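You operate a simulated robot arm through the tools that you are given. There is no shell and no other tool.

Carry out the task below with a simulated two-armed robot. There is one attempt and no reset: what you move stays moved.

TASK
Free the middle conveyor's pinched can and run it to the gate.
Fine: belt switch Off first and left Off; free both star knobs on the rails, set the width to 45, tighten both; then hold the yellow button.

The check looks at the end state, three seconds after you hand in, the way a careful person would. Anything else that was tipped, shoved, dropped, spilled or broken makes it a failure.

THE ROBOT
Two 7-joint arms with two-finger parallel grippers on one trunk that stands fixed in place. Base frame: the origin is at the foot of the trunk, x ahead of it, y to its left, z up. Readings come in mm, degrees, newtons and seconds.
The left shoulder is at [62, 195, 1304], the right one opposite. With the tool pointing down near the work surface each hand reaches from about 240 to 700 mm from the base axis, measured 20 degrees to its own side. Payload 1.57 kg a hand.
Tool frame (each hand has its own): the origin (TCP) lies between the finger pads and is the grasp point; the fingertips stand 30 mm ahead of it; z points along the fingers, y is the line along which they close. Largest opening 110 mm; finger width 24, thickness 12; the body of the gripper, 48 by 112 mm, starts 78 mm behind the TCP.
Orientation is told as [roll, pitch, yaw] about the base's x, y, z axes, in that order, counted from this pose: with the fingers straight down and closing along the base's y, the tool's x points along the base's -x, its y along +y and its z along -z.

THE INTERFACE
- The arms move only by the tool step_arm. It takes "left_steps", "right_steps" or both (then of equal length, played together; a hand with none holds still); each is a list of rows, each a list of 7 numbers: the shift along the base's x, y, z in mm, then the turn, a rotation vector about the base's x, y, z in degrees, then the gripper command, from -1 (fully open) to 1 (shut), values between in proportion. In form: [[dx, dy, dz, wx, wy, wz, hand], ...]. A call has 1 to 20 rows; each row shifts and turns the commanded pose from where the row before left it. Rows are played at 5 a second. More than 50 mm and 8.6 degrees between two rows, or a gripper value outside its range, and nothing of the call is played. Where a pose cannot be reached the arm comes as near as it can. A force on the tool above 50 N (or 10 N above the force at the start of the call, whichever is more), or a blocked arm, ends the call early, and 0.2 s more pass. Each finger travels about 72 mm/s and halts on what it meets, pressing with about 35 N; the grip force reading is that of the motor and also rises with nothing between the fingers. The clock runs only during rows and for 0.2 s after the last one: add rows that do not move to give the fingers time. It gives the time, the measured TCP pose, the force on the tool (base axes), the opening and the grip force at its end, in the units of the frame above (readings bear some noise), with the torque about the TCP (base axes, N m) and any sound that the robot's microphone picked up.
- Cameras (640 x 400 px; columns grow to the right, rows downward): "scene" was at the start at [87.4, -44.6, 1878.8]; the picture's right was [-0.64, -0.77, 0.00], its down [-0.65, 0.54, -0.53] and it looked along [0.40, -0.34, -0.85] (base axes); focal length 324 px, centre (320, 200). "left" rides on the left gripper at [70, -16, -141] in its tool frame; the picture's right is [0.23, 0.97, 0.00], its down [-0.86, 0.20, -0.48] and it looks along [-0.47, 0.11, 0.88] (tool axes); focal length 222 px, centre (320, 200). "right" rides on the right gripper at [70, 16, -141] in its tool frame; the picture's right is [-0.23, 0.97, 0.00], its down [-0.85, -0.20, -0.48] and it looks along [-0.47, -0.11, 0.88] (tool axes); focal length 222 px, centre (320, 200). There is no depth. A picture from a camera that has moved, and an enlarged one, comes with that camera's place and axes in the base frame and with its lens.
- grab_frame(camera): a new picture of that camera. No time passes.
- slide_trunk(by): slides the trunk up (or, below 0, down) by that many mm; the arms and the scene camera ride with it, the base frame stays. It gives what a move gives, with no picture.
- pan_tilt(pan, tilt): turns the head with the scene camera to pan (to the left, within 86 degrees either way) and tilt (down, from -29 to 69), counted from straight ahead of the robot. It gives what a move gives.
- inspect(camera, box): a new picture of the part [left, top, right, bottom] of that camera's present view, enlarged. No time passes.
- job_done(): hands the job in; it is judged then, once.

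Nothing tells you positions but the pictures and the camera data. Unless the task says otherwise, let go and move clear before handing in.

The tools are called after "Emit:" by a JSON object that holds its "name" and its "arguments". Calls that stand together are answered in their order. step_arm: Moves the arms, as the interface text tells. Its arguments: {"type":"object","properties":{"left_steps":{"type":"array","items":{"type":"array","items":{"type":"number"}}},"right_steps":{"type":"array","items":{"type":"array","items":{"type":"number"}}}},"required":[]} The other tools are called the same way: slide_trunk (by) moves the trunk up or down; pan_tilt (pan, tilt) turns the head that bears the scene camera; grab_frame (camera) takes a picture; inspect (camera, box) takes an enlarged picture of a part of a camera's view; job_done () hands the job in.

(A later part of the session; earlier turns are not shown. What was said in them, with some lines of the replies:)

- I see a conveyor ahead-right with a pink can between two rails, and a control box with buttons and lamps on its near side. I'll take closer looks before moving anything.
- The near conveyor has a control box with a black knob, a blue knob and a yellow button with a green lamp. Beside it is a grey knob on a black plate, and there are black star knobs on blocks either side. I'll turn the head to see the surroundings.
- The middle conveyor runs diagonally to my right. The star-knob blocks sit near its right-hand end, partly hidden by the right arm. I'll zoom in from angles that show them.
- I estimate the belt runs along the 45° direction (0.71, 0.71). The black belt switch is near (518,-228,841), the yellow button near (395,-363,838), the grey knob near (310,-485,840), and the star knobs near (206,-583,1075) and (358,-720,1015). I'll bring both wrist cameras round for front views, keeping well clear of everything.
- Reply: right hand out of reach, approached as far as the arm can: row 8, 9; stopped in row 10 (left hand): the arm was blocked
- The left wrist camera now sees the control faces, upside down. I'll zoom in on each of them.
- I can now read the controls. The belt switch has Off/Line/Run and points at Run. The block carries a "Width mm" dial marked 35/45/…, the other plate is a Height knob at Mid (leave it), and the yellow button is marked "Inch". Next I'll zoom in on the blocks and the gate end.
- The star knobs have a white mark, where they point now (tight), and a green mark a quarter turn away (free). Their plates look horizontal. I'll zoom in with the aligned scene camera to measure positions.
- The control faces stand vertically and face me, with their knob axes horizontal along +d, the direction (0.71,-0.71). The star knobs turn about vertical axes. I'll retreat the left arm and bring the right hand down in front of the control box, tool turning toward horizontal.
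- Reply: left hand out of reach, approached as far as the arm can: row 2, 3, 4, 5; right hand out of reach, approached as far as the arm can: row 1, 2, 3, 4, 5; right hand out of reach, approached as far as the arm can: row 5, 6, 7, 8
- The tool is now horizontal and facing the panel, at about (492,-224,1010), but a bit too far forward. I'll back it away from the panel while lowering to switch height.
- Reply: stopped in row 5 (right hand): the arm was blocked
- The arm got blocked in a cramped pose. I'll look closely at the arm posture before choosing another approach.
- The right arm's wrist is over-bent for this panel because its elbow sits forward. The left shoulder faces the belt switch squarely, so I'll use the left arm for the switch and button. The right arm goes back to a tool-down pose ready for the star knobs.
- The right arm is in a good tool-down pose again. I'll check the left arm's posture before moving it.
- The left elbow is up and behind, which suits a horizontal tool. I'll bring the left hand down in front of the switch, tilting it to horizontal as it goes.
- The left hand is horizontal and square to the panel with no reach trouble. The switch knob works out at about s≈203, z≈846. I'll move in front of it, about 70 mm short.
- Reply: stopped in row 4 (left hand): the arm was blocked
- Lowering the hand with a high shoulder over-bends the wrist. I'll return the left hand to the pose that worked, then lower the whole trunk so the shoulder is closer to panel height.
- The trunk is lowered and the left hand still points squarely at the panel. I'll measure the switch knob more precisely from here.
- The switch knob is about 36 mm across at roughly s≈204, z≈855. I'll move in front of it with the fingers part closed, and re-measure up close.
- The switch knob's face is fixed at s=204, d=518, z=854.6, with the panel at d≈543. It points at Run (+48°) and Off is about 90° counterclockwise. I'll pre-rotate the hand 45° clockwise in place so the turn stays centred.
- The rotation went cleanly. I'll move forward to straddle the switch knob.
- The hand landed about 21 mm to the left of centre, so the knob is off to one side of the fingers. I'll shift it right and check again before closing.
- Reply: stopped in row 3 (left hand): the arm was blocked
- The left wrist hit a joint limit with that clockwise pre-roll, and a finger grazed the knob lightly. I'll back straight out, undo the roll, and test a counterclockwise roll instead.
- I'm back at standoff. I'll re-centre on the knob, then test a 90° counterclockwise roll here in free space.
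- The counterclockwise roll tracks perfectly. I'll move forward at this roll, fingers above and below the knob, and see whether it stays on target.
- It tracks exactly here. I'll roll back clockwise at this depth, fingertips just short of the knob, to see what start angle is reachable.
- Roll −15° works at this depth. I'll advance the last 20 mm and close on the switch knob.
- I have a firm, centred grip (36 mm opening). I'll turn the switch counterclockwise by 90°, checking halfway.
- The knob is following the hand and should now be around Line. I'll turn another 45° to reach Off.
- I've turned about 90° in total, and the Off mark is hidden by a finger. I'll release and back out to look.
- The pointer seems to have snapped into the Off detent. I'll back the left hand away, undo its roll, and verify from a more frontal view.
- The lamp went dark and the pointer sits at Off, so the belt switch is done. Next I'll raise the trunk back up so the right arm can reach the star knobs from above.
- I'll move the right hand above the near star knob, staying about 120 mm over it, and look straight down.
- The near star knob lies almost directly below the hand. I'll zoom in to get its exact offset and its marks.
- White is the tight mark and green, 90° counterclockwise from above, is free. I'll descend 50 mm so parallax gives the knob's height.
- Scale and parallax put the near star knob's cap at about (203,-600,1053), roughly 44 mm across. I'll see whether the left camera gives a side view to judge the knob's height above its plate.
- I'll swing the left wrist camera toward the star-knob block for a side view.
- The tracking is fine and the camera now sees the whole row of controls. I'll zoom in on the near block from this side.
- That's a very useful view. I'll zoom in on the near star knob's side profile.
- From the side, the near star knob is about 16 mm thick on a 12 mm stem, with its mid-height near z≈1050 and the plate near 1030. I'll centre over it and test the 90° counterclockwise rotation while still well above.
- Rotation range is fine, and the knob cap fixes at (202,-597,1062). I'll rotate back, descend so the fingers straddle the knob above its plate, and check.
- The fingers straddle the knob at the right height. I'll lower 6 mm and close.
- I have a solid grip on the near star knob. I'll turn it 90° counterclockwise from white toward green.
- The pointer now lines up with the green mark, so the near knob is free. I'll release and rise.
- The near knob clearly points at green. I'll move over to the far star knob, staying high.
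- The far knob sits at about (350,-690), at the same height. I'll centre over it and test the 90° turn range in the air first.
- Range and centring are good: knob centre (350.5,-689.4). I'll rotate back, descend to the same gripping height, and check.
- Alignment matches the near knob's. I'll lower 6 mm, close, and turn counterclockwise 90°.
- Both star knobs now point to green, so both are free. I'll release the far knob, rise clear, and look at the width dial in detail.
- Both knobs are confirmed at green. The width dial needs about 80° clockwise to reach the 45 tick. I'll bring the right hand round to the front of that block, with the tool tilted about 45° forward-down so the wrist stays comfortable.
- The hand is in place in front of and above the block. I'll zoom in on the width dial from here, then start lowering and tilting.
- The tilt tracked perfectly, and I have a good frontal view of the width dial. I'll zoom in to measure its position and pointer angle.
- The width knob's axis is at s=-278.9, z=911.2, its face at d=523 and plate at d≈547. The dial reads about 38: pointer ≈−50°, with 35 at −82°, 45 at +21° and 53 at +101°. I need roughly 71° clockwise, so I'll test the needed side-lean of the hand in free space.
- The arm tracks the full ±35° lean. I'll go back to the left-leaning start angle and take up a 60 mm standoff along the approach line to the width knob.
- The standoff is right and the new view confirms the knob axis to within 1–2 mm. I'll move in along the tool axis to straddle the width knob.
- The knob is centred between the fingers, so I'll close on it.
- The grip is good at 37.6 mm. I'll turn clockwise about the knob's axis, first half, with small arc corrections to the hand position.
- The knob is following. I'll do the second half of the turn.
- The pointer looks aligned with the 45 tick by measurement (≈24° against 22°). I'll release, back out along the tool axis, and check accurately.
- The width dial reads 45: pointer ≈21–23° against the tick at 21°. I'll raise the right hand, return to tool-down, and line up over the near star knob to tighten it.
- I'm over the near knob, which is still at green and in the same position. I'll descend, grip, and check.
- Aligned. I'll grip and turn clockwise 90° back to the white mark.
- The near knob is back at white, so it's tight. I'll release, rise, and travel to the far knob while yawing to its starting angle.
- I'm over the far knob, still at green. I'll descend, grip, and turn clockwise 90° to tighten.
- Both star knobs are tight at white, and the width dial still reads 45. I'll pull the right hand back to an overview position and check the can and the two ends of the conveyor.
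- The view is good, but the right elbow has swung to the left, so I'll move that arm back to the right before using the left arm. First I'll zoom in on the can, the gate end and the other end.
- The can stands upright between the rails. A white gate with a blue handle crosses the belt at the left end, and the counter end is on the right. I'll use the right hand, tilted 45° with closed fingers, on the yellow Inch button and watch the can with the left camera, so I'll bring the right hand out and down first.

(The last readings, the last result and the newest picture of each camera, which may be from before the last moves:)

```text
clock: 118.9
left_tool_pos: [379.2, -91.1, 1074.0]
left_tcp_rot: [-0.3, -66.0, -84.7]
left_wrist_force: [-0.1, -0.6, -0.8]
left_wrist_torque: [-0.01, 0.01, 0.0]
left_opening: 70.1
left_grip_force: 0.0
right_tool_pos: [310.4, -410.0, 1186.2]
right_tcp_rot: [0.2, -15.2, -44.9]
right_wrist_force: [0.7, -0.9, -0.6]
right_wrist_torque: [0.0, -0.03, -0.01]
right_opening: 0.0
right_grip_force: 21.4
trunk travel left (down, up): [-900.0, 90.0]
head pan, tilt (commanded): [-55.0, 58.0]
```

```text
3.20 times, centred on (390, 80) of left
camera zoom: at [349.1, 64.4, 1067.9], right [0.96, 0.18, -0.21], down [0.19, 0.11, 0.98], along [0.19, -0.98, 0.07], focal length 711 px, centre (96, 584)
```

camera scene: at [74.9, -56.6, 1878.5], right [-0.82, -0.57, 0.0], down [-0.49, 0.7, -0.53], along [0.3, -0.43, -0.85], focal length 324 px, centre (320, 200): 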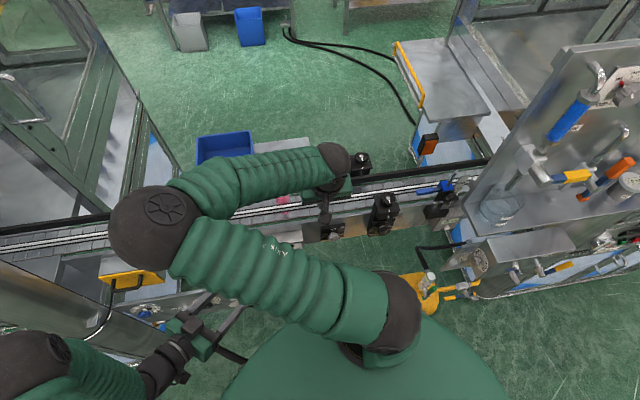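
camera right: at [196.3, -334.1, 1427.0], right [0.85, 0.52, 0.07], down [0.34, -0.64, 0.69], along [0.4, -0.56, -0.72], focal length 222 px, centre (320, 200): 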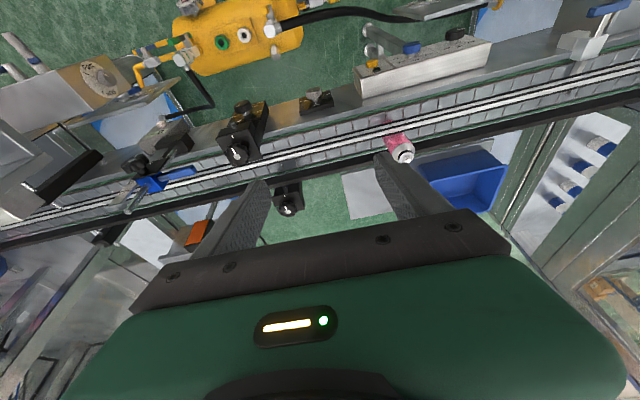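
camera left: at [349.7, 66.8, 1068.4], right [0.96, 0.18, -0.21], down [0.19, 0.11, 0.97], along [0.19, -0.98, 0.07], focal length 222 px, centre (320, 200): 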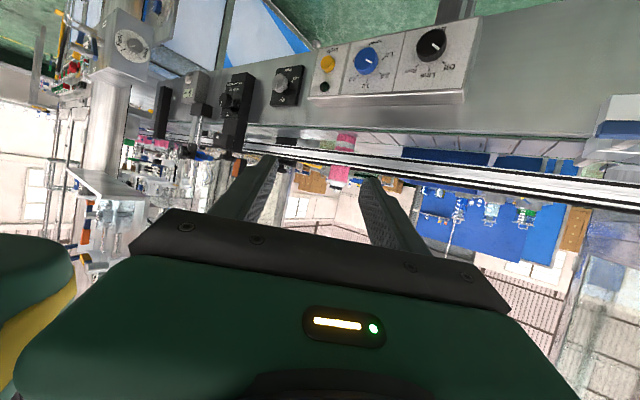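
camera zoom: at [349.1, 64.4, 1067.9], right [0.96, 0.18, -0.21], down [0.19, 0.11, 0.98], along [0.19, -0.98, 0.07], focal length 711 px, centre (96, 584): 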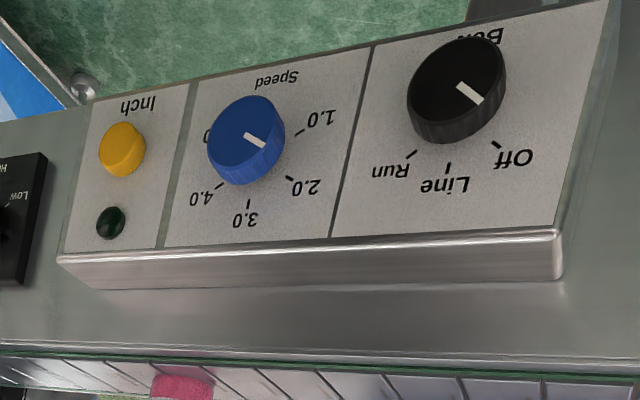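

The yellow button's face is at about s=25, d=530, z=848. I'll slide the left hand aside for clearance, still viewing the can, and bring the right hand down in front of the button at 45°.

Emit:
{"name": "step_arm", "arguments": {"left_steps": [[0, 30, 0, 0, 0, 0, -0.27], [0, 30, 0, 0, 0, 0, -0.27], [0, 30, 0, 0, 0, 0, -0.27], [0, 20, 0, 0, 0, 0, -0.27]]}}

Emit:
{"name": "step_arm", "arguments": {"right_steps": [[-2.7, 16.7, -30, -5.3, -5.3, 0, 1], [-2.7, 16.7, -30, -5.3, -5.3, 0, 1], [-2.7, 16.7, -30, -5.3, -5.3, 0, 1], [-2.7, 16.7, -30, -5.3, -5.3, 0, 1], [0, 0, 0, 0, 0, 0, 1]]}}

Emit:
{"name": "grab_frame", "arguments": {"camera": "scene"}}

Emit:
{"name": "grab_frame", "arguments": {"camera": "left"}}

Emit:
{"name": "grab_frame", "arguments": {"camera": "right"}}

```text
clock: 119.9
left_tool_pos: [379.8, 20.2, 1075.9]
left_tcp_rot: [-0.6, -66.2, -84.5]
left_wrist_force: [0.0, -0.2, 0.7]
left_wrist_torque: [-0.01, 0.05, 0.0]
left_opening: 69.9
left_grip_force: 0.0
right_tool_pos: [310.8, -409.2, 1188.1]
right_tcp_rot: [0.1, -15.3, -45.0]
right_wrist_force: [0.5, 0.6, 0.0]
right_wrist_torque: [-0.01, 0.03, 0.02]
right_opening: 0.3
right_grip_force: 21.3
trunk travel left (down, up): [-900.0, 90.0]
head pan, tilt (commanded): [-55.0, 58.0]
```

```text
clock: 120.8
left_tool_pos: [378.4, 19.7, 1073.3]
left_tcp_rot: [-0.3, -66.0, -84.6]
left_wrist_force: [-0.6, 0.3, -0.7]
left_wrist_torque: [0.03, 0.0, 0.01]
left_opening: 70.0
left_grip_force: 0.1
right_tool_pos: [320.3, -430.9, 1071.6]
right_tcp_rot: [1.8, -39.7, -56.2]
right_wrist_force: [0.1, -0.4, 0.7]
right_wrist_torque: [0.0, 0.0, -0.03]
right_opening: 0.2
right_grip_force: 20.9
right hand out of reach, approached as far as the arm can: row 1, 2, 3
trunk travel left (down, up): [-900.0, 90.0]
head pan, tilt (commanded): [-55.0, 58.0]
stopped in row 4 (right hand): the arm was blocked; the commanded pose is now the measured one
```

```text
taken
camera scene: at [75.2, -54.9, 1875.3], right [-0.82, -0.57, 0.0], down [-0.49, 0.69, -0.53], along [0.3, -0.43, -0.85], focal length 324 px, centre (320, 200)
```

scene: 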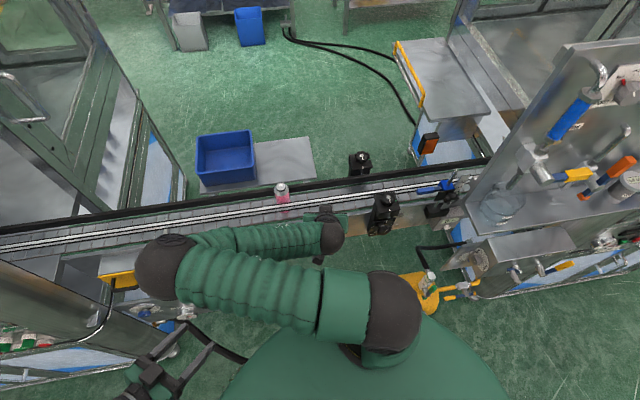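

```text
taken
camera left: at [347.1, 175.0, 1065.3], right [0.96, 0.18, -0.21], down [0.19, 0.11, 0.98], along [0.19, -0.98, 0.07], focal length 222 px, centre (320, 200)
```

left: 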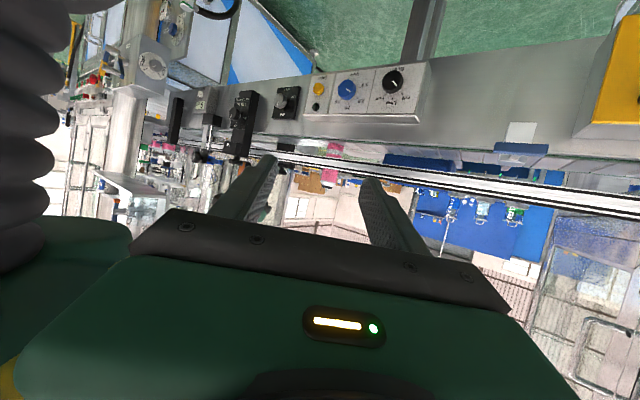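

```text
taken
camera right: at [250.6, -304.5, 1135.1], right [0.89, 0.41, 0.17], down [0.02, -0.41, 0.91], along [0.45, -0.81, -0.38], focal length 222 px, centre (320, 200)
```

right: 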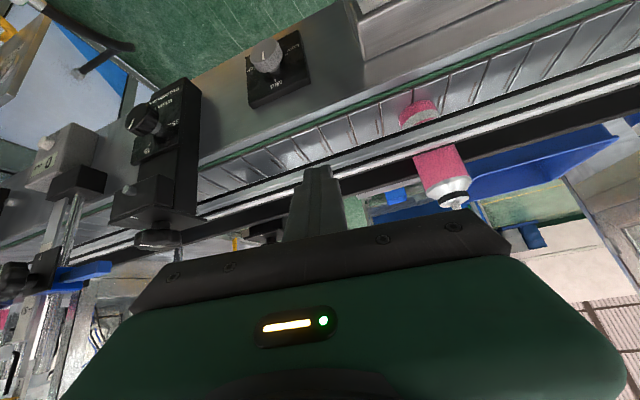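

With the elbow on the left, this pose is blocked. I'll retrace: untilt, rise, and go back out over the far side so the elbow unfolds to the right, then use the route that worked before.

Emit:
{"name": "step_arm", "arguments": {"right_steps": [[0, -2, 26, 4.4, 6, 0, 1], [0, -2, 26, 4.4, 6, 0, 1], [0, -2, 26, 4.4, 6, 0, 1], [0, -2, 26, 4.4, 6, 0, 1], [0, -2, 26, 4.4, 6, 0, 1], [5, -40, 0, 0, 0, 0, 1], [5, -41, 0, 0, 0, 0, 1], [5, -41, -2, 0, 0, 0, 1], [5, -41, -2, 0, 0, 0, 1], [5, -41, -2, 0, 0, 0, 1], [5, -41, -2, 0, 0, 0, 1], [0, 0, 0, 0, 0, 0, 1]]}}

Emit:
{"name": "grab_frame", "arguments": {"camera": "scene"}}

Emit:
{"name": "grab_frame", "arguments": {"camera": "right"}}

```text
clock: 123.4
left_tool_pos: [378.3, 18.2, 1074.5]
left_tcp_rot: [-0.3, -66.0, -84.9]
left_wrist_force: [0.3, 0.4, -0.5]
left_wrist_torque: [-0.03, 0.0, 0.02]
left_opening: 70.1
left_grip_force: 0.1
right_tool_pos: [352.9, -690.1, 1197.4]
right_tcp_rot: [-10.0, -4.0, -51.2]
right_wrist_force: [0.4, 0.2, 0.6]
right_wrist_torque: [0.0, 0.03, 0.04]
right_opening: 0.0
right_grip_force: 21.9
trunk travel left (down, up): [-900.0, 90.0]
head pan, tilt (commanded): [-55.0, 58.0]
```

```text
taken
camera scene: at [75.2, -60.5, 1878.8], right [-0.82, -0.57, 0.0], down [-0.49, 0.7, -0.53], along [0.3, -0.43, -0.85], focal length 324 px, centre (320, 200)
```

scene: 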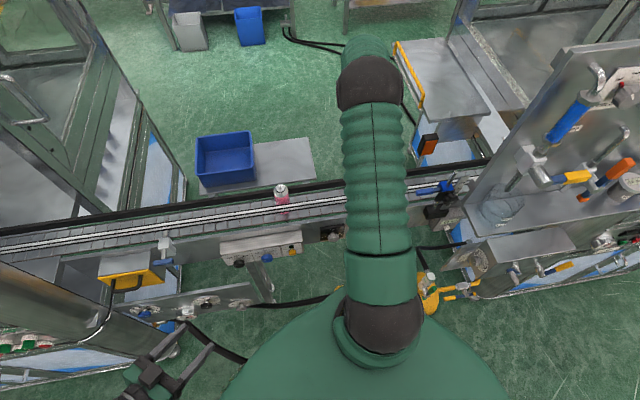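

```text
taken
camera right: at [335.5, -601.1, 1327.0], right [0.9, 0.42, -0.15], down [0.42, -0.71, 0.56], along [0.13, -0.57, -0.81], focal length 222 px, centre (320, 200)
```

right: 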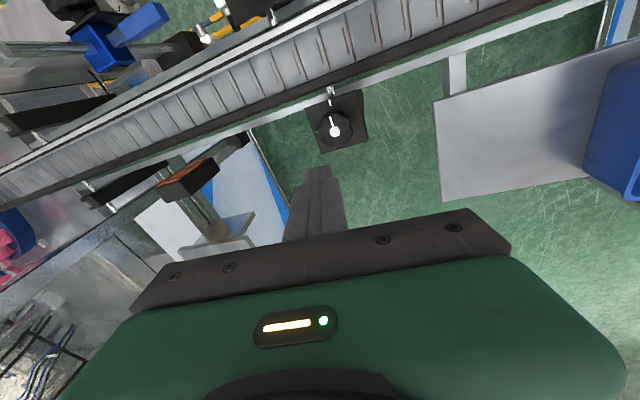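

The arm is extended again with the elbow in line. I'll square the hand, then repeat the earlier path to the front of the width block.

Emit:
{"name": "step_arm", "arguments": {"right_steps": [[0, 0, 0, 4.7, -2.65, 0, 1], [0, 0, 0, 4.7, -2.65, 0, 1], [0, 0, 0, 0, 0, 8, 1], [0, 0, 0, 0, 0, 8, 1], [0, 0, 0, 0, 0, 8, 1], [0, 0, 0, 0, 0, 8, 1], [0, 0, 0, 0, 0, 8, 1], [0, 0, 0, 0, 0, 8, 1], [0, 0, 0, 0, 0, 8, 1], [0, 0, 0, 0, 0, 8, 1], [0, 0, 0, 0, 0, 0, 1]]}}

Emit:
{"name": "step_arm", "arguments": {"right_steps": [[-34, 26, 3, 0, 0, -8.3, 1], [-34, 26, 3, 0, 0, -8.3, 1], [-34, 26, 2, 0, 0, -8.3, 1], [-34, 26, 0, 0, 0, -8.3, 1], [-34, 26, 0, 0, 0, -8.3, 1], [-34, 26, 0, 0, 0, -8.3, 1], [-33, 25, 0, 0, 0, -8.3, 1], [0, 0, 0, 0, 0, 0, 1]]}}

Emit:
{"name": "grab_frame", "arguments": {"camera": "scene"}}

```text
clock: 125.8
left_tool_pos: [378.1, 19.3, 1076.4]
left_tcp_rot: [-0.4, -66.0, -84.7]
left_wrist_force: [0.7, 0.9, 0.9]
left_wrist_torque: [-0.01, -0.01, -0.03]
left_opening: 70.1
left_grip_force: 0.1
right_tool_pos: [351.7, -687.8, 1195.8]
right_tcp_rot: [0.2, -0.2, 12.5]
right_wrist_force: [0.6, 0.1, 0.1]
right_wrist_torque: [0.02, -0.02, 0.0]
right_opening: 0.0
right_grip_force: 21.5
trunk travel left (down, up): [-900.0, 90.0]
head pan, tilt (commanded): [-55.0, 58.0]
```

```text
clock: 127.6
left_tool_pos: [378.6, 18.8, 1075.1]
left_tcp_rot: [-0.4, -66.0, -84.7]
left_wrist_force: [-0.6, -0.5, -0.1]
left_wrist_torque: [0.0, 0.01, 0.01]
left_opening: 70.0
left_grip_force: 0.1
right_tool_pos: [115.3, -505.2, 1205.3]
right_tcp_rot: [0.0, -0.2, -45.8]
right_wrist_force: [-0.5, -0.7, 1.2]
right_wrist_torque: [-0.01, -0.02, -0.03]
right_opening: 0.1
right_grip_force: 21.6
trunk travel left (down, up): [-900.0, 90.0]
head pan, tilt (commanded): [-55.0, 58.0]
```

```text
taken
camera scene: at [73.7, -55.7, 1879.0], right [-0.82, -0.57, 0.0], down [-0.49, 0.69, -0.53], along [0.3, -0.43, -0.85], focal length 324 px, centre (320, 200)
```

scene: 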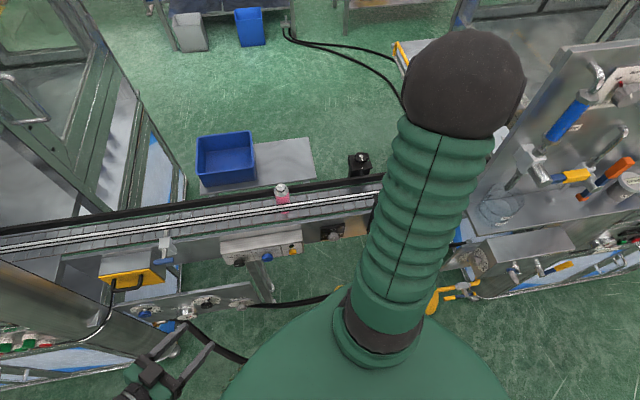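

The elbow is on the right again. I'll tilt and lower as before, then slide left along the front of the conveyor toward the button.

Emit:
{"name": "step_arm", "arguments": {"right_steps": [[0, 0, -32, -5.3, -5.3, 0, 1], [0, 0, -32, -5.3, -5.3, 0, 1], [0, 0, -32, -5.3, -5.3, 0, 1], [0, 0, -32, -5.3, -5.3, 0, 1], [0, 0, -32, -5.3, -5.3, 0, 1], [0, 0, -30, -5.3, -5.3, 0, 1], [0, 0, 0, 0, 0, 0, 1]]}}

Emit:
{"name": "step_arm", "arguments": {"right_steps": [[25, 25, -8, 0, 0, 0, 1], [25, 25, -8, 0, 0, 0, 1], [25, 25, -8, 0, 0, 0, 1], [25, 25, -8, 0, 0, 0, 1], [0, 0, 0, 0, 0, 0, 1]]}}

Emit:
{"name": "grab_frame", "arguments": {"camera": "right"}}

Emit:
{"name": "grab_frame", "arguments": {"camera": "scene"}}

```text
clock: 129.2
left_tool_pos: [377.9, 20.2, 1075.5]
left_tcp_rot: [-0.1, -66.0, -84.9]
left_wrist_force: [0.8, 0.7, 0.0]
left_wrist_torque: [0.04, 0.02, -0.02]
left_opening: 69.9
left_grip_force: 0.0
right_tool_pos: [113.0, -505.3, 1013.5]
right_tcp_rot: [0.8, -45.1, -46.0]
right_wrist_force: [-0.1, 0.8, 0.4]
right_wrist_torque: [0.02, -0.01, -0.02]
right_opening: 0.0
right_grip_force: 21.5
trunk travel left (down, up): [-900.0, 90.0]
head pan, tilt (commanded): [-55.0, 58.0]
```

```text
clock: 130.4
left_tool_pos: [376.9, 19.3, 1075.3]
left_tcp_rot: [-0.3, -66.1, -84.8]
left_wrist_force: [-0.1, 0.0, -0.3]
left_wrist_torque: [0.0, 0.01, 0.02]
left_opening: 69.8
left_grip_force: 0.1
right_tool_pos: [214.1, -406.2, 981.8]
right_tcp_rot: [0.7, -45.0, -45.9]
right_wrist_force: [0.0, 0.2, -0.1]
right_wrist_torque: [-0.02, 0.0, -0.01]
right_opening: 0.2
right_grip_force: 21.3
trunk travel left (down, up): [-900.0, 90.0]
head pan, tilt (commanded): [-55.0, 58.0]
```

```text
taken
camera right: at [121.7, -287.3, 1032.2], right [0.81, 0.57, 0.17], down [0.04, -0.33, 0.94], along [0.59, -0.75, -0.29], focal length 222 px, centre (320, 200)
```

right: 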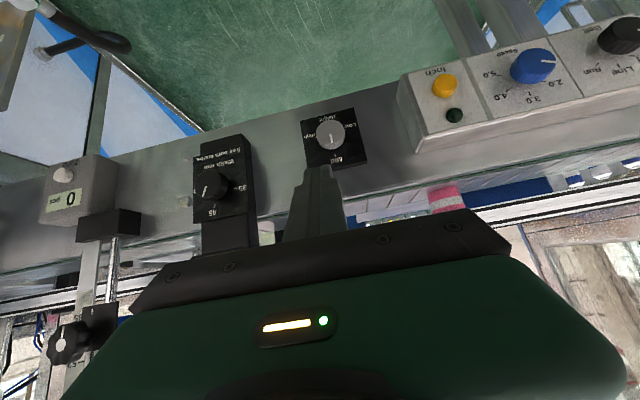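

```text
taken
camera scene: at [73.6, -55.5, 1879.0], right [-0.82, -0.57, 0.0], down [-0.49, 0.69, -0.53], along [0.3, -0.43, -0.85], focal length 324 px, centre (320, 200)
```

scene: 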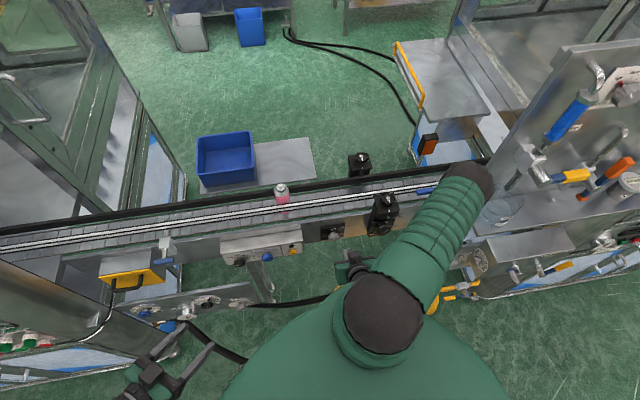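

Tracking is clean. I'll continue left and down to a standoff in front of the yellow button.

Emit:
{"name": "step_arm", "arguments": {"right_steps": [[24.3, 21.1, -24, 0, 0, 0, 1], [24.3, 21.1, -24, 0, 0, 0, 1], [24.3, 21.1, -24, 0, 0, 0, 1], [24.3, 21.1, -24, 0, 0, 0, 1], [24.3, 21.1, -24, 0, 0, 0, 1], [0, 0, 0, 0, 0, 0, 1]]}}

Emit:
{"name": "grab_frame", "arguments": {"camera": "right"}}

Emit:
{"name": "inspect", "arguments": {"camera": "right", "box": [260, 80, 400, 180]}}

Emit:
{"name": "grab_frame", "arguments": {"camera": "left"}}

```text
clock: 131.8
left_tool_pos: [377.2, 19.8, 1075.0]
left_tcp_rot: [-0.3, -66.1, -84.9]
left_wrist_force: [-0.3, 0.0, -0.3]
left_wrist_torque: [0.03, 0.03, 0.03]
left_opening: 69.9
left_grip_force: 0.0
right_tool_pos: [336.3, -297.6, 863.2]
right_tcp_rot: [0.7, -45.0, -45.9]
right_wrist_force: [-0.2, -0.5, -0.1]
right_wrist_torque: [0.05, -0.04, 0.0]
right_opening: 0.1
right_grip_force: 21.5
trunk travel left (down, up): [-900.0, 90.0]
head pan, tilt (commanded): [-55.0, 58.0]
```

```text
taken
camera right: at [243.4, -180.2, 912.9], right [0.81, 0.57, 0.17], down [0.04, -0.33, 0.94], along [0.59, -0.75, -0.29], focal length 222 px, centre (320, 200)
```

right: 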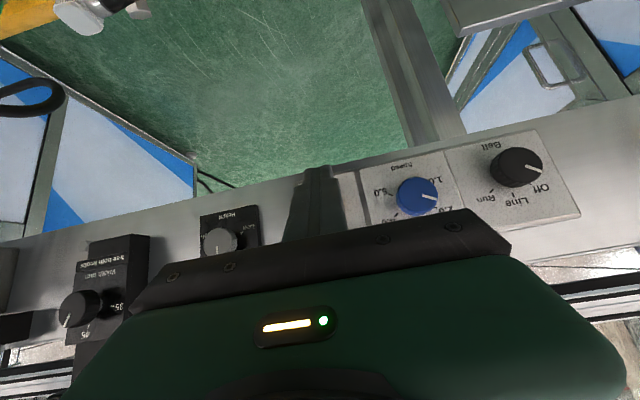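

```text
4.00 times, centred on (330, 130) of right
camera zoom: at [243.4, -180.2, 912.9], right [0.81, 0.57, 0.17], down [0.04, -0.33, 0.94], along [0.59, -0.75, -0.29], focal length 888 px, centre (280, 480)
```

zoom: 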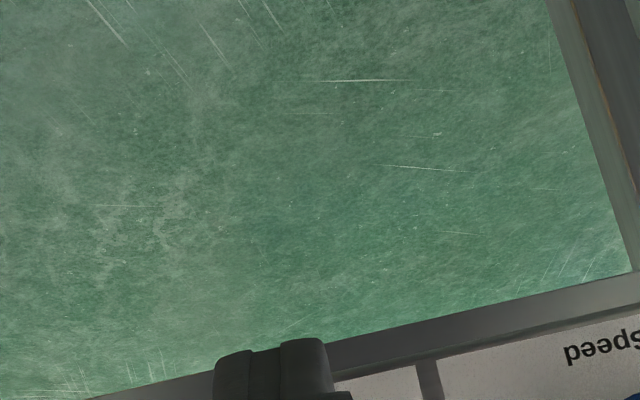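

```text
taken
camera left: at [346.9, 174.8, 1069.3], right [0.96, 0.18, -0.21], down [0.19, 0.11, 0.98], along [0.19, -0.98, 0.07], focal length 222 px, centre (320, 200)
```

left: 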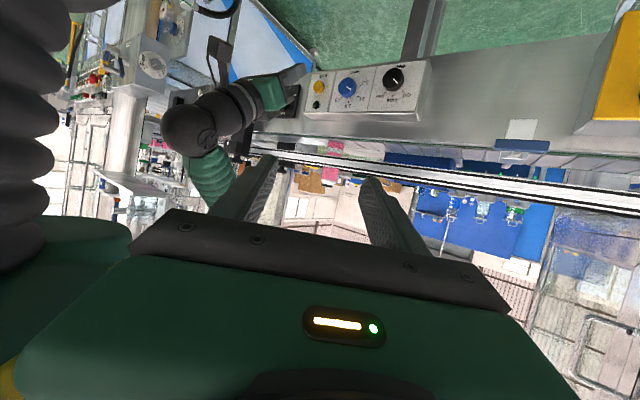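

The fingers hide the button from the right camera, but the left camera sees both. I'll zoom in there to line up.

Emit:
{"name": "inspect", "arguments": {"camera": "left", "box": [250, 50, 370, 125]}}

Emit:
{"name": "inspect", "arguments": {"camera": "left", "box": [275, 55, 345, 105]}}

```text
5.33 times, centred on (310, 88) of left
camera zoom: at [346.9, 174.8, 1069.3], right [0.96, 0.18, -0.21], down [0.19, 0.11, 0.98], along [0.19, -0.98, 0.07], focal length 1185 px, centre (373, 800)
```

zoom: 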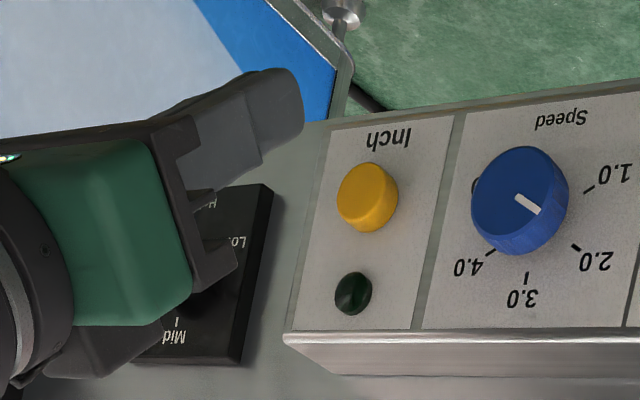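

```text
8.00 times, centred on (310, 80) of left
camera zoom: at [346.9, 174.8, 1069.3], right [0.96, 0.18, -0.21], down [0.19, 0.11, 0.98], along [0.19, -0.98, 0.07], focal length 1777 px, centre (400, 1160)
```

zoom: 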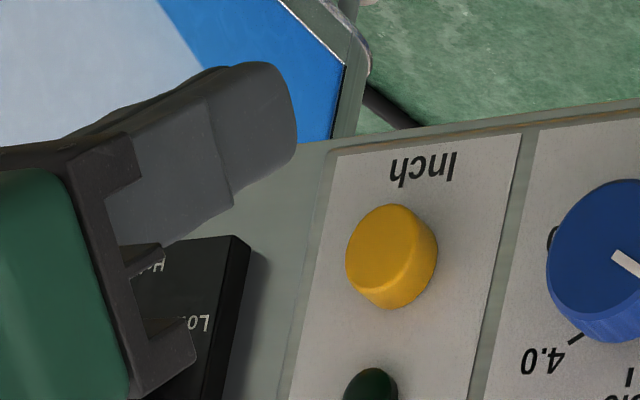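

I'm lined up within about 3 mm. I'll advance to just short of the button.

Emit:
{"name": "step_arm", "arguments": {"right_steps": [[9.9, -11.3, -0.8, 0, 0, 0, 1], [9.9, -11.3, -0.8, 0, 0, 0, 1], [9.9, -11.3, -0.8, 0, 0, 0, 1], [0, 0, 0, 0, 0, 0, 1]]}}

Emit:
{"name": "inspect", "arguments": {"camera": "left", "box": [275, 55, 345, 105]}}

Emit:
{"name": "inspect", "arguments": {"camera": "right", "box": [240, 120, 400, 220]}}

```text
clock: 132.8
left_tool_pos: [377.8, 19.7, 1076.4]
left_tcp_rot: [-0.3, -66.1, -84.7]
left_wrist_force: [0.2, -0.2, -0.2]
left_wrist_torque: [0.02, -0.01, 0.03]
left_opening: 69.8
left_grip_force: 0.1
right_tool_pos: [366.6, -333.2, 860.2]
right_tcp_rot: [0.8, -45.0, -45.9]
right_wrist_force: [-0.5, 0.8, 0.3]
right_wrist_torque: [-0.03, -0.02, -0.03]
right_opening: 0.0
right_grip_force: 21.2
trunk travel left (down, up): [-900.0, 90.0]
head pan, tilt (commanded): [-55.0, 58.0]
```

```text
8.00 times, centred on (310, 80) of left
camera zoom: at [347.6, 174.4, 1069.1], right [0.96, 0.18, -0.21], down [0.19, 0.11, 0.98], along [0.19, -0.98, 0.07], focal length 1777 px, centre (400, 1160)
```

zoom: 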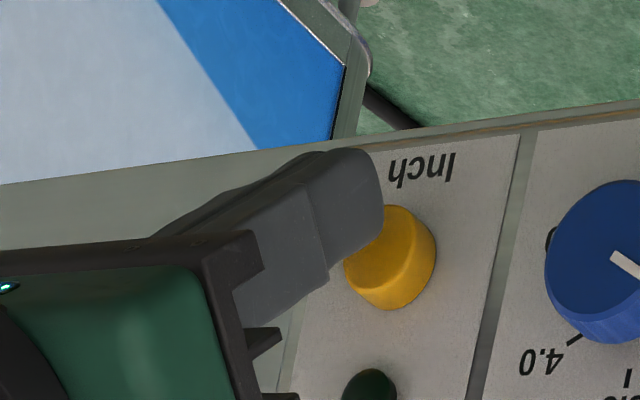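

```text
4.00 times, centred on (320, 170) of right
camera zoom: at [272.7, -215.2, 910.0], right [0.81, 0.57, 0.17], down [0.04, -0.34, 0.94], along [0.59, -0.75, -0.29], focal length 888 px, centre (320, 320)
```

zoom: 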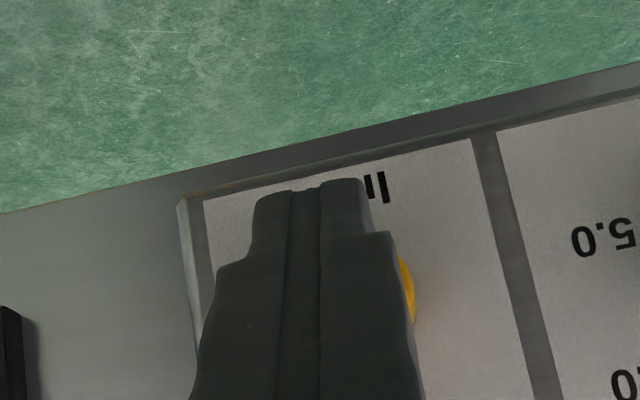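

The fingertip is about 5 mm from the button and centred. I'll press in slowly and watch the force and the lamp.

Emit:
{"name": "step_arm", "arguments": {"right_steps": [[1.4, -1.4, 0, 0, 0, 0, 1], [1.4, -1.4, 0, 0, 0, 0, 1], [1.4, -1.4, 0, 0, 0, 0, 1], [1.4, -1.4, 0, 0, 0, 0, 1]]}}

Emit:
{"name": "inspect", "arguments": {"camera": "left", "box": [260, 55, 380, 185]}}

```text
clock: 133.8
left_tool_pos: [378.6, 20.5, 1075.6]
left_tcp_rot: [-0.3, -66.2, -84.8]
left_wrist_force: [0.1, -0.1, -0.1]
left_wrist_torque: [-0.02, 0.02, -0.05]
left_opening: 69.9
left_grip_force: 0.2
right_tool_pos: [372.1, -338.7, 860.3]
right_tcp_rot: [0.6, -45.0, -45.9]
right_wrist_force: [-3.6, 1.8, -0.3]
right_wrist_torque: [-0.01, 0.07, -0.01]
right_opening: 0.1
right_grip_force: 21.5
trunk travel left (down, up): [-900.0, 90.0]
head pan, tilt (commanded): [-55.0, 58.0]
heard: click
```

```text
3.08 times, centred on (320, 120) of left
camera zoom: at [347.3, 174.9, 1069.1], right [0.96, 0.18, -0.21], down [0.19, 0.11, 0.98], along [0.19, -0.98, 0.07], focal length 684 px, centre (320, 446)
```

zoom: 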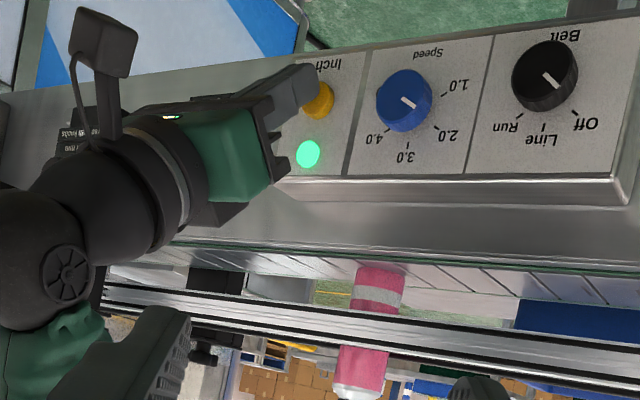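

I heard a click and the lamp lit, so the belt is inching. I'll hold briefly and see which way and how fast the can moves.

Emit:
{"name": "step_arm", "arguments": {"right_steps": [[0.4, -0.4, 0, 0, 0, 0, 1], [0, 0, 0, 0, 0, 0, 1], [0, 0, 0, 0, 0, 0, 1]]}}

Emit:
{"name": "inspect", "arguments": {"camera": "left", "box": [260, 55, 380, 185]}}

Emit:
{"name": "grab_frame", "arguments": {"camera": "scene"}}

```text
clock: 134.6
left_tool_pos: [378.9, 19.9, 1075.5]
left_tcp_rot: [-0.3, -66.2, -84.8]
left_wrist_force: [-1.0, 0.3, 0.5]
left_wrist_torque: [-0.03, 0.0, -0.01]
left_opening: 70.1
left_grip_force: 0.1
right_tool_pos: [371.4, -340.1, 859.6]
right_tcp_rot: [0.7, -45.0, -45.9]
right_wrist_force: [-3.2, 1.5, -0.8]
right_wrist_torque: [0.06, 0.05, 0.01]
right_opening: 0.0
right_grip_force: 21.2
trunk travel left (down, up): [-900.0, 90.0]
head pan, tilt (commanded): [-55.0, 58.0]
```

```text
3.08 times, centred on (320, 120) of left
camera zoom: at [347.2, 174.8, 1069.1], right [0.96, 0.18, -0.21], down [0.19, 0.11, 0.98], along [0.19, -0.98, 0.07], focal length 684 px, centre (320, 446)
```

zoom: 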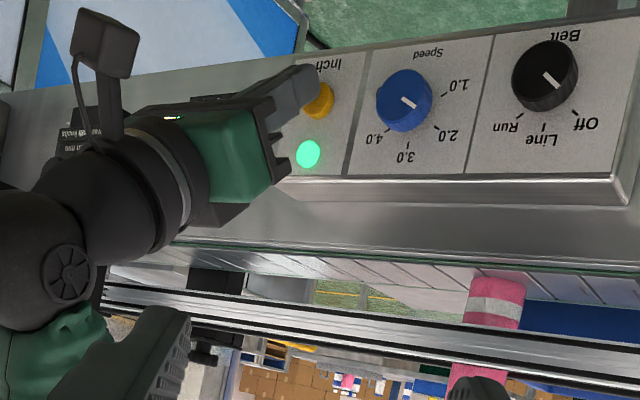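

```text
taken
camera scene: at [74.5, -55.3, 1879.0], right [-0.82, -0.57, 0.0], down [-0.49, 0.69, -0.53], along [0.3, -0.43, -0.85], focal length 324 px, centre (320, 200)
```

scene: 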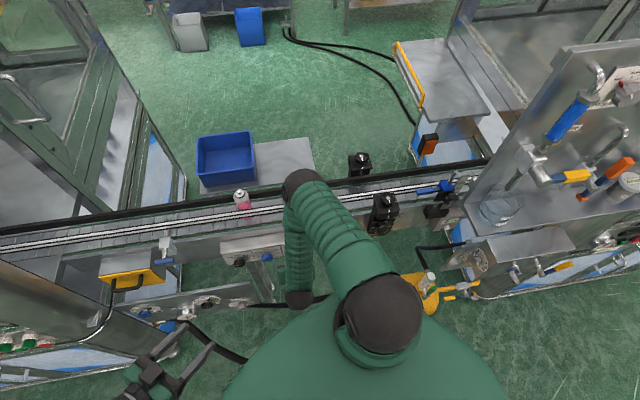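

The can is moving left toward the white gate at roughly 140 mm/s, with about 190 mm to go. I'll hold about 0.8 s more and look again.

Emit:
{"name": "step_arm", "arguments": {"right_steps": [[0, 0, 0, 0, 0, 0, 1], [0, 0, 0, 0, 0, 0, 1], [0, 0, 0, 0, 0, 0, 1]]}}

Emit:
{"name": "grab_frame", "arguments": {"camera": "scene"}}

Emit:
{"name": "inspect", "arguments": {"camera": "scene", "box": [120, 170, 280, 280]}}

Emit:
{"name": "grab_frame", "arguments": {"camera": "left"}}

```text
clock: 135.4
left_tool_pos: [377.9, 20.0, 1075.7]
left_tcp_rot: [-0.3, -66.1, -84.7]
left_wrist_force: [-0.3, -1.1, -1.0]
left_wrist_torque: [-0.01, 0.01, -0.03]
left_opening: 69.8
left_grip_force: 0.1
right_tool_pos: [371.6, -339.1, 860.1]
right_tcp_rot: [0.7, -45.0, -45.8]
right_wrist_force: [-2.5, 1.4, -0.4]
right_wrist_torque: [0.05, 0.04, -0.02]
right_opening: 0.0
right_grip_force: 21.2
trunk travel left (down, up): [-900.0, 90.0]
head pan, tilt (commanded): [-55.0, 58.0]
```

```text
taken
camera scene: at [74.5, -55.2, 1879.0], right [-0.82, -0.57, 0.0], down [-0.49, 0.69, -0.53], along [0.3, -0.43, -0.85], focal length 324 px, centre (320, 200)
```

scene: 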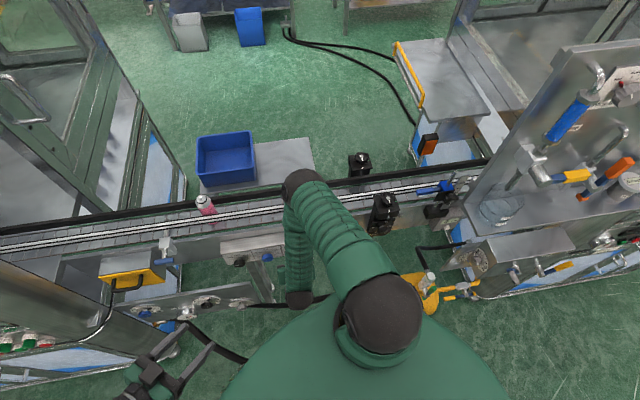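

```text
3.64 times, centred on (200, 225) of scene
camera zoom: at [74.5, -55.2, 1879.0], right [-0.82, -0.57, 0.0], down [-0.49, 0.69, -0.53], along [0.3, -0.43, -0.85], focal length 1177 px, centre (756, 109)
```

zoom: 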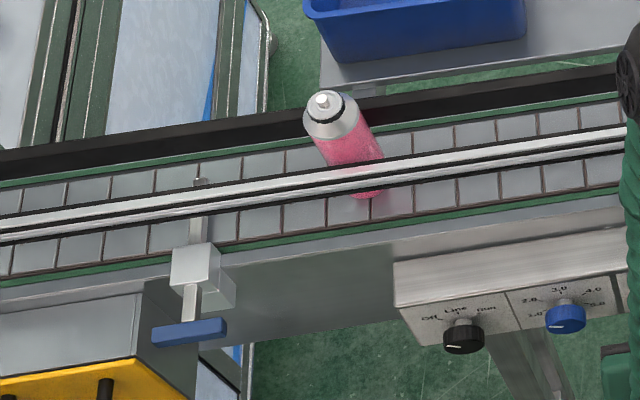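

```text
taken
camera left: at [347.3, 174.8, 1069.1], right [0.96, 0.18, -0.21], down [0.19, 0.11, 0.98], along [0.19, -0.98, 0.07], focal length 222 px, centre (320, 200)
```

left: 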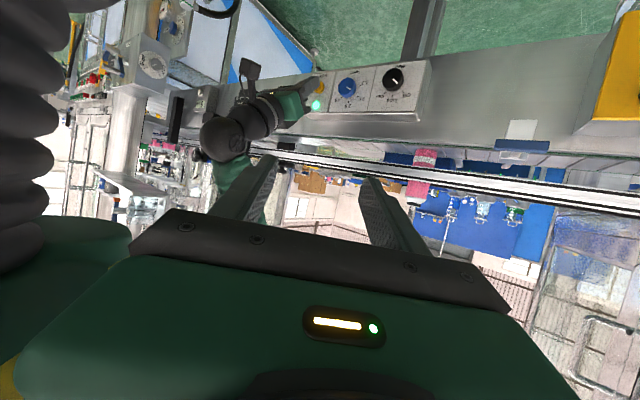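

About 130 mm remain. I'll hold another 0.8 s.

Emit:
{"name": "step_arm", "arguments": {"right_steps": [[0, 0, 0, 0, 0, 0, 1], [0, 0, 0, 0, 0, 0, 1], [0, 0, 0, 0, 0, 0, 1]]}}

Emit:
{"name": "inspect", "arguments": {"camera": "scene", "box": [120, 170, 280, 280]}}

Emit:
{"name": "inspect", "arguments": {"camera": "left", "box": [380, 100, 580, 220]}}

```text
clock: 136.2
left_tool_pos: [377.1, 19.3, 1075.8]
left_tcp_rot: [-0.3, -66.1, -84.7]
left_wrist_force: [-0.7, -0.2, 0.7]
left_wrist_torque: [-0.03, 0.03, -0.02]
left_opening: 69.8
left_grip_force: 0.1
right_tool_pos: [372.4, -338.3, 861.0]
right_tcp_rot: [0.7, -45.0, -45.8]
right_wrist_force: [-2.9, 1.2, -0.7]
right_wrist_torque: [0.03, 0.04, -0.02]
right_opening: 0.0
right_grip_force: 21.6
trunk travel left (down, up): [-900.0, 90.0]
head pan, tilt (commanded): [-55.0, 58.0]
```

```text
3.64 times, centred on (200, 225) of scene
camera zoom: at [74.5, -55.2, 1879.0], right [-0.82, -0.57, 0.0], down [-0.49, 0.69, -0.53], along [0.3, -0.43, -0.85], focal length 1177 px, centre (756, 109)
```

zoom: 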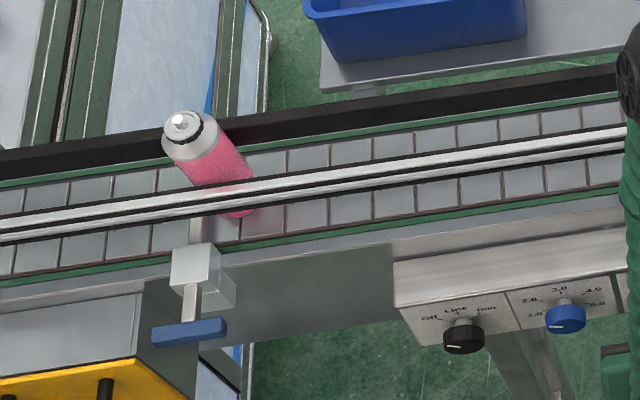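

```text
3.20 times, centred on (480, 160) of left
camera zoom: at [347.3, 174.8, 1069.1], right [0.96, 0.18, -0.21], down [0.19, 0.11, 0.98], along [0.19, -0.98, 0.07], focal length 711 px, centre (-192, 328)
```

zoom: 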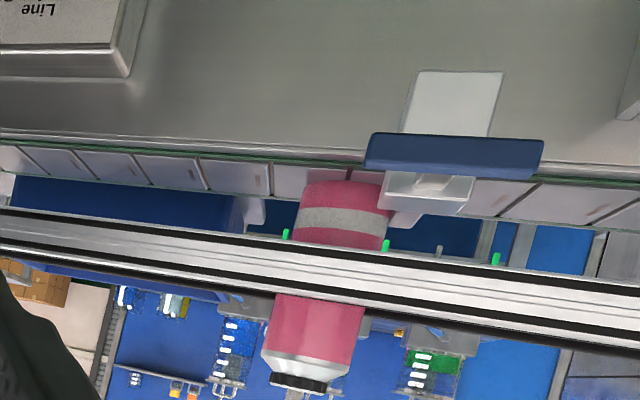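

The can is at, or nearly at, the gate. I'll give one short extra hold and check whether it still moves.

Emit:
{"name": "step_arm", "arguments": {"right_steps": [[0, 0, 0, 0, 0, 0, 1]]}}

Emit:
{"name": "inspect", "arguments": {"camera": "scene", "box": [120, 170, 280, 280]}}

Emit:
{"name": "inspect", "arguments": {"camera": "left", "box": [380, 100, 580, 220]}}

```text
clock: 136.6
left_tool_pos: [378.9, 20.1, 1075.7]
left_tcp_rot: [-0.3, -66.0, -84.7]
left_wrist_force: [0.6, -0.3, -0.8]
left_wrist_torque: [-0.03, -0.03, 0.02]
left_opening: 69.8
left_grip_force: 0.1
right_tool_pos: [370.2, -338.1, 859.4]
right_tcp_rot: [0.8, -45.0, -45.9]
right_wrist_force: [-2.9, 1.5, -0.8]
right_wrist_torque: [0.02, 0.0, -0.04]
right_opening: 0.0
right_grip_force: 21.2
trunk travel left (down, up): [-900.0, 90.0]
head pan, tilt (commanded): [-55.0, 58.0]
```

```text
3.64 times, centred on (200, 225) of scene
camera zoom: at [74.5, -55.2, 1879.0], right [-0.82, -0.57, 0.0], down [-0.49, 0.69, -0.53], along [0.3, -0.43, -0.85], focal length 1177 px, centre (756, 109)
```

zoom: 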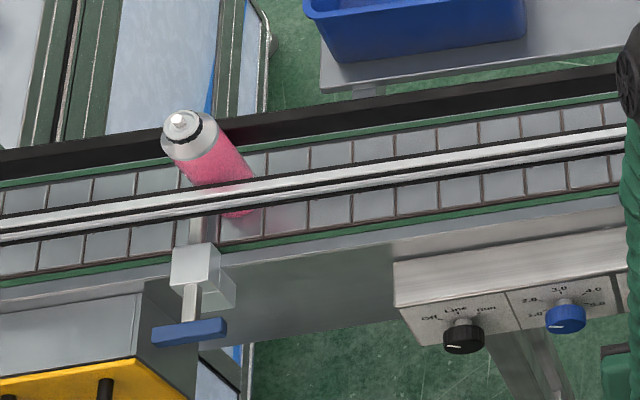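

```text
3.20 times, centred on (480, 160) of left
camera zoom: at [347.3, 174.8, 1069.1], right [0.96, 0.18, -0.21], down [0.19, 0.11, 0.98], along [0.19, -0.98, 0.07], focal length 711 px, centre (-192, 328)
```

zoom: 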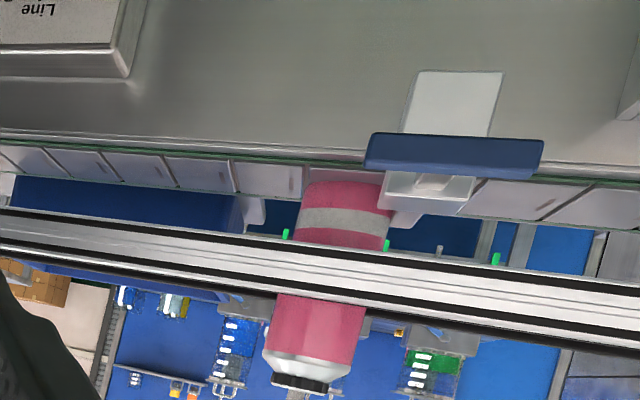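

The belt advanced but the can stayed put, so it is resting against the gate. I'll release the button by backing straight off.

Emit:
{"name": "step_arm", "arguments": {"right_steps": [[-10, 10, 0, 0, 0, 0, 1], [-20, 20, 0, 0, 0, 0, 1], [-25, 25, 0, 0, 0, 0, 1], [-10, 10, 20, 0, 0, 0, 1], [-5, 5, 20, 0, 0, 0, 1], [0, 0, 0, 0, 0, 0, 1]]}}

Emit:
{"name": "inspect", "arguments": {"camera": "left", "box": [290, 50, 440, 130]}}

Emit:
{"name": "inspect", "arguments": {"camera": "scene", "box": [120, 170, 280, 280]}}

Emit:
{"name": "grab_frame", "arguments": {"camera": "right"}}

Emit:
{"name": "grab_frame", "arguments": {"camera": "scene"}}

```text
clock: 138.0
left_tool_pos: [378.6, 19.6, 1074.9]
left_tcp_rot: [-0.3, -66.1, -84.8]
left_wrist_force: [0.5, -1.2, -0.1]
left_wrist_torque: [-0.02, 0.03, -0.02]
left_opening: 69.8
left_grip_force: 0.0
right_tool_pos: [301.5, -269.5, 899.8]
right_tcp_rot: [0.6, -45.0, -46.0]
right_wrist_force: [0.2, -0.7, 0.3]
right_wrist_torque: [0.04, -0.02, 0.01]
right_opening: 0.2
right_grip_force: 21.2
trunk travel left (down, up): [-900.0, 90.0]
head pan, tilt (commanded): [-55.0, 58.0]
```

```text
4.27 times, centred on (365, 90) of left
camera zoom: at [347.4, 174.9, 1069.0], right [0.96, 0.18, -0.21], down [0.19, 0.11, 0.98], along [0.19, -0.98, 0.07], focal length 948 px, centre (128, 669)
```

zoom: 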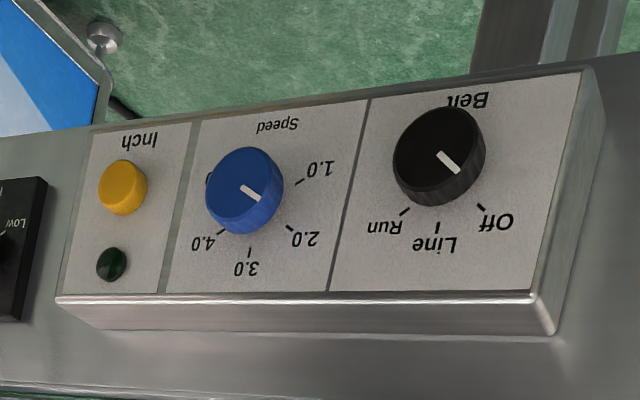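

```text
3.64 times, centred on (200, 225) of scene
camera zoom: at [74.9, -55.0, 1879.0], right [-0.82, -0.57, 0.0], down [-0.49, 0.69, -0.53], along [0.3, -0.43, -0.85], focal length 1177 px, centre (756, 109)
```

zoom: 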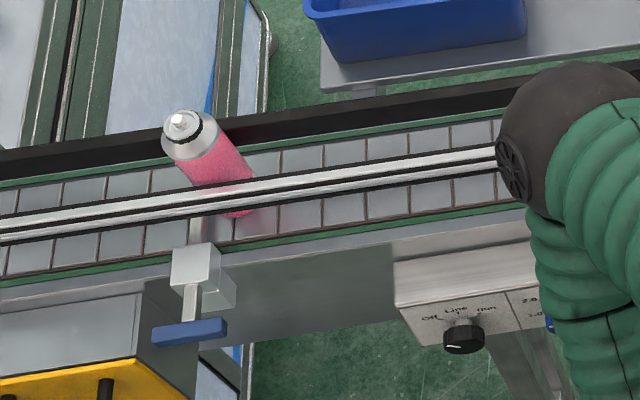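

```text
taken
camera right: at [208.4, -150.5, 950.3], right [0.81, 0.57, 0.17], down [0.04, -0.33, 0.94], along [0.59, -0.75, -0.29], focal length 222 px, centre (320, 200)
```

right: 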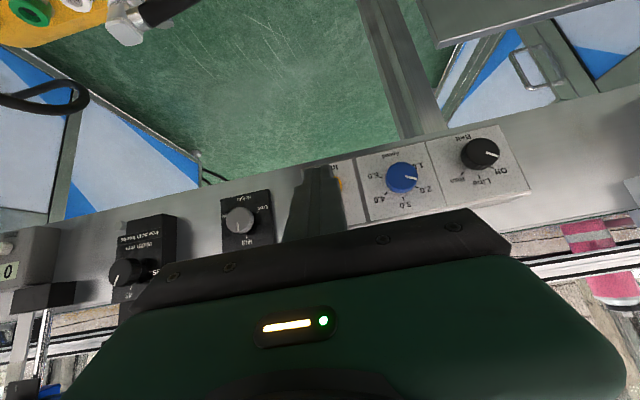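

```text
taken
camera scene: at [74.9, -55.0, 1879.0], right [-0.82, -0.57, 0.0], down [-0.49, 0.69, -0.53], along [0.3, -0.43, -0.85], focal length 324 px, centre (320, 200)
```

scene: 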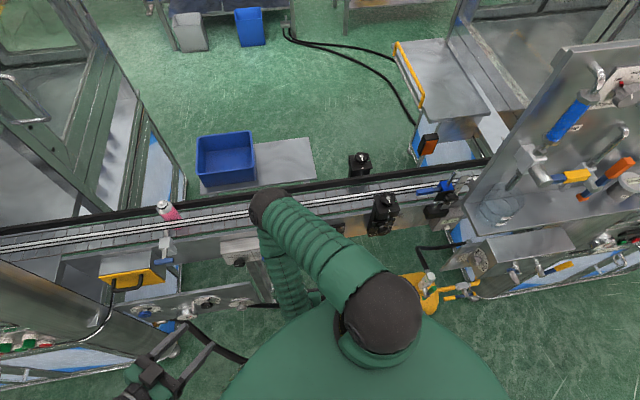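

The button is released, the lamp is dark, the switch is Off and the can rests at the gate. I'll do a last check of the width dial, star knobs and can.

Emit:
{"name": "inspect", "arguments": {"camera": "right", "box": [90, 180, 290, 310]}}

Emit:
{"name": "inspect", "arguments": {"camera": "scene", "box": [330, 140, 470, 250]}}

Emit:
{"name": "inspect", "arguments": {"camera": "left", "box": [380, 100, 580, 220]}}

Emit:
{"name": "inspect", "arguments": {"camera": "left", "box": [180, 70, 280, 170]}}

```text
3.08 times, centred on (190, 245) of right
camera zoom: at [208.4, -150.5, 950.3], right [0.81, 0.57, 0.17], down [0.04, -0.33, 0.94], along [0.59, -0.75, -0.29], focal length 684 px, centre (720, 62)
```

zoom: 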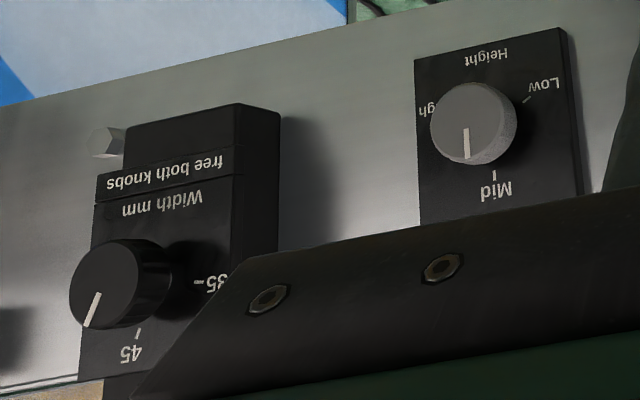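

```text
3.64 times, centred on (400, 195) of scene
camera zoom: at [74.9, -55.0, 1879.0], right [-0.82, -0.57, 0.0], down [-0.49, 0.69, -0.53], along [0.3, -0.43, -0.85], focal length 1177 px, centre (29, 218)
```

zoom: 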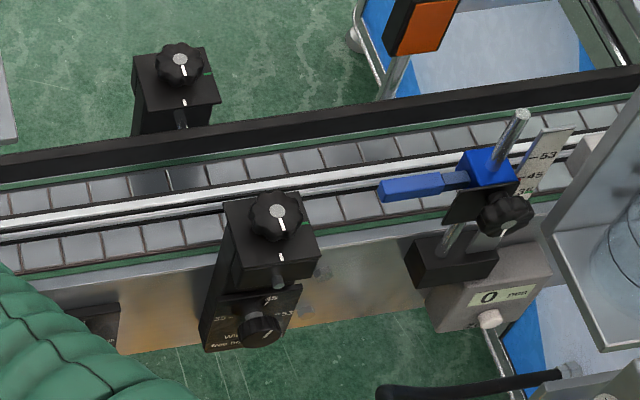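

```text
3.20 times, centred on (480, 160) of left
camera zoom: at [347.4, 174.9, 1069.0], right [0.96, 0.18, -0.21], down [0.19, 0.11, 0.98], along [0.19, -0.98, 0.07], focal length 711 px, centre (-192, 328)
```

zoom: 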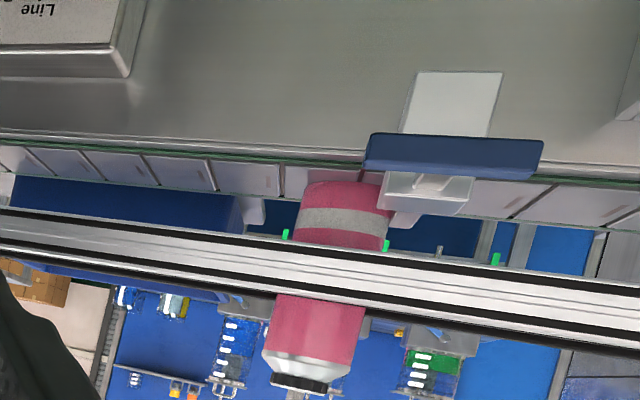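

```text
4.00 times, centred on (230, 120) of left
camera zoom: at [347.4, 174.9, 1069.0], right [0.96, 0.18, -0.21], down [0.19, 0.11, 0.98], along [0.19, -0.98, 0.07], focal length 888 px, centre (680, 520)
```

zoom: 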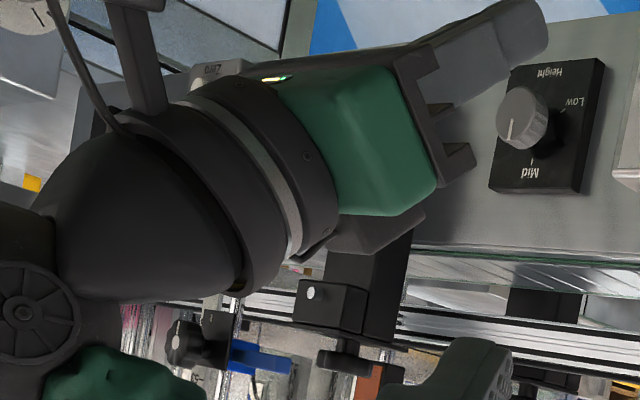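

Final state:
- Belt switch is Off.
- Width is at 45.
- Both star knobs are on the white (tight) mark.
- The can stands upright against the gate.
- The button is released and both hands are clear.

I'm handing in.

Emit:
{"name": "job_done", "arguments": {}}

```text
The job is handed in.
```

The can is free and now stands upright against the gate at the left end of the middle conveyor. I've handed the job in; the check result hasn't come back.

- **Belt switch:** turned from Run to Off first and left there; its lamp went dark.
- **Star knobs:** both turned to the green (free) mark, then back to the white (tight) mark after the width was set.
- **Width:** the dial went from about 38 to 45, with the pointer within a couple of degrees of the 45 tick.
- **Yellow button:** held until the belt kept running but the can stopped moving, then released.

While lining up for the belt switch, one left finger lightly touched the switch knob, at about 3 N. Nothing moved, and I backed out before trying again. Both hands are clear of the conveyor.
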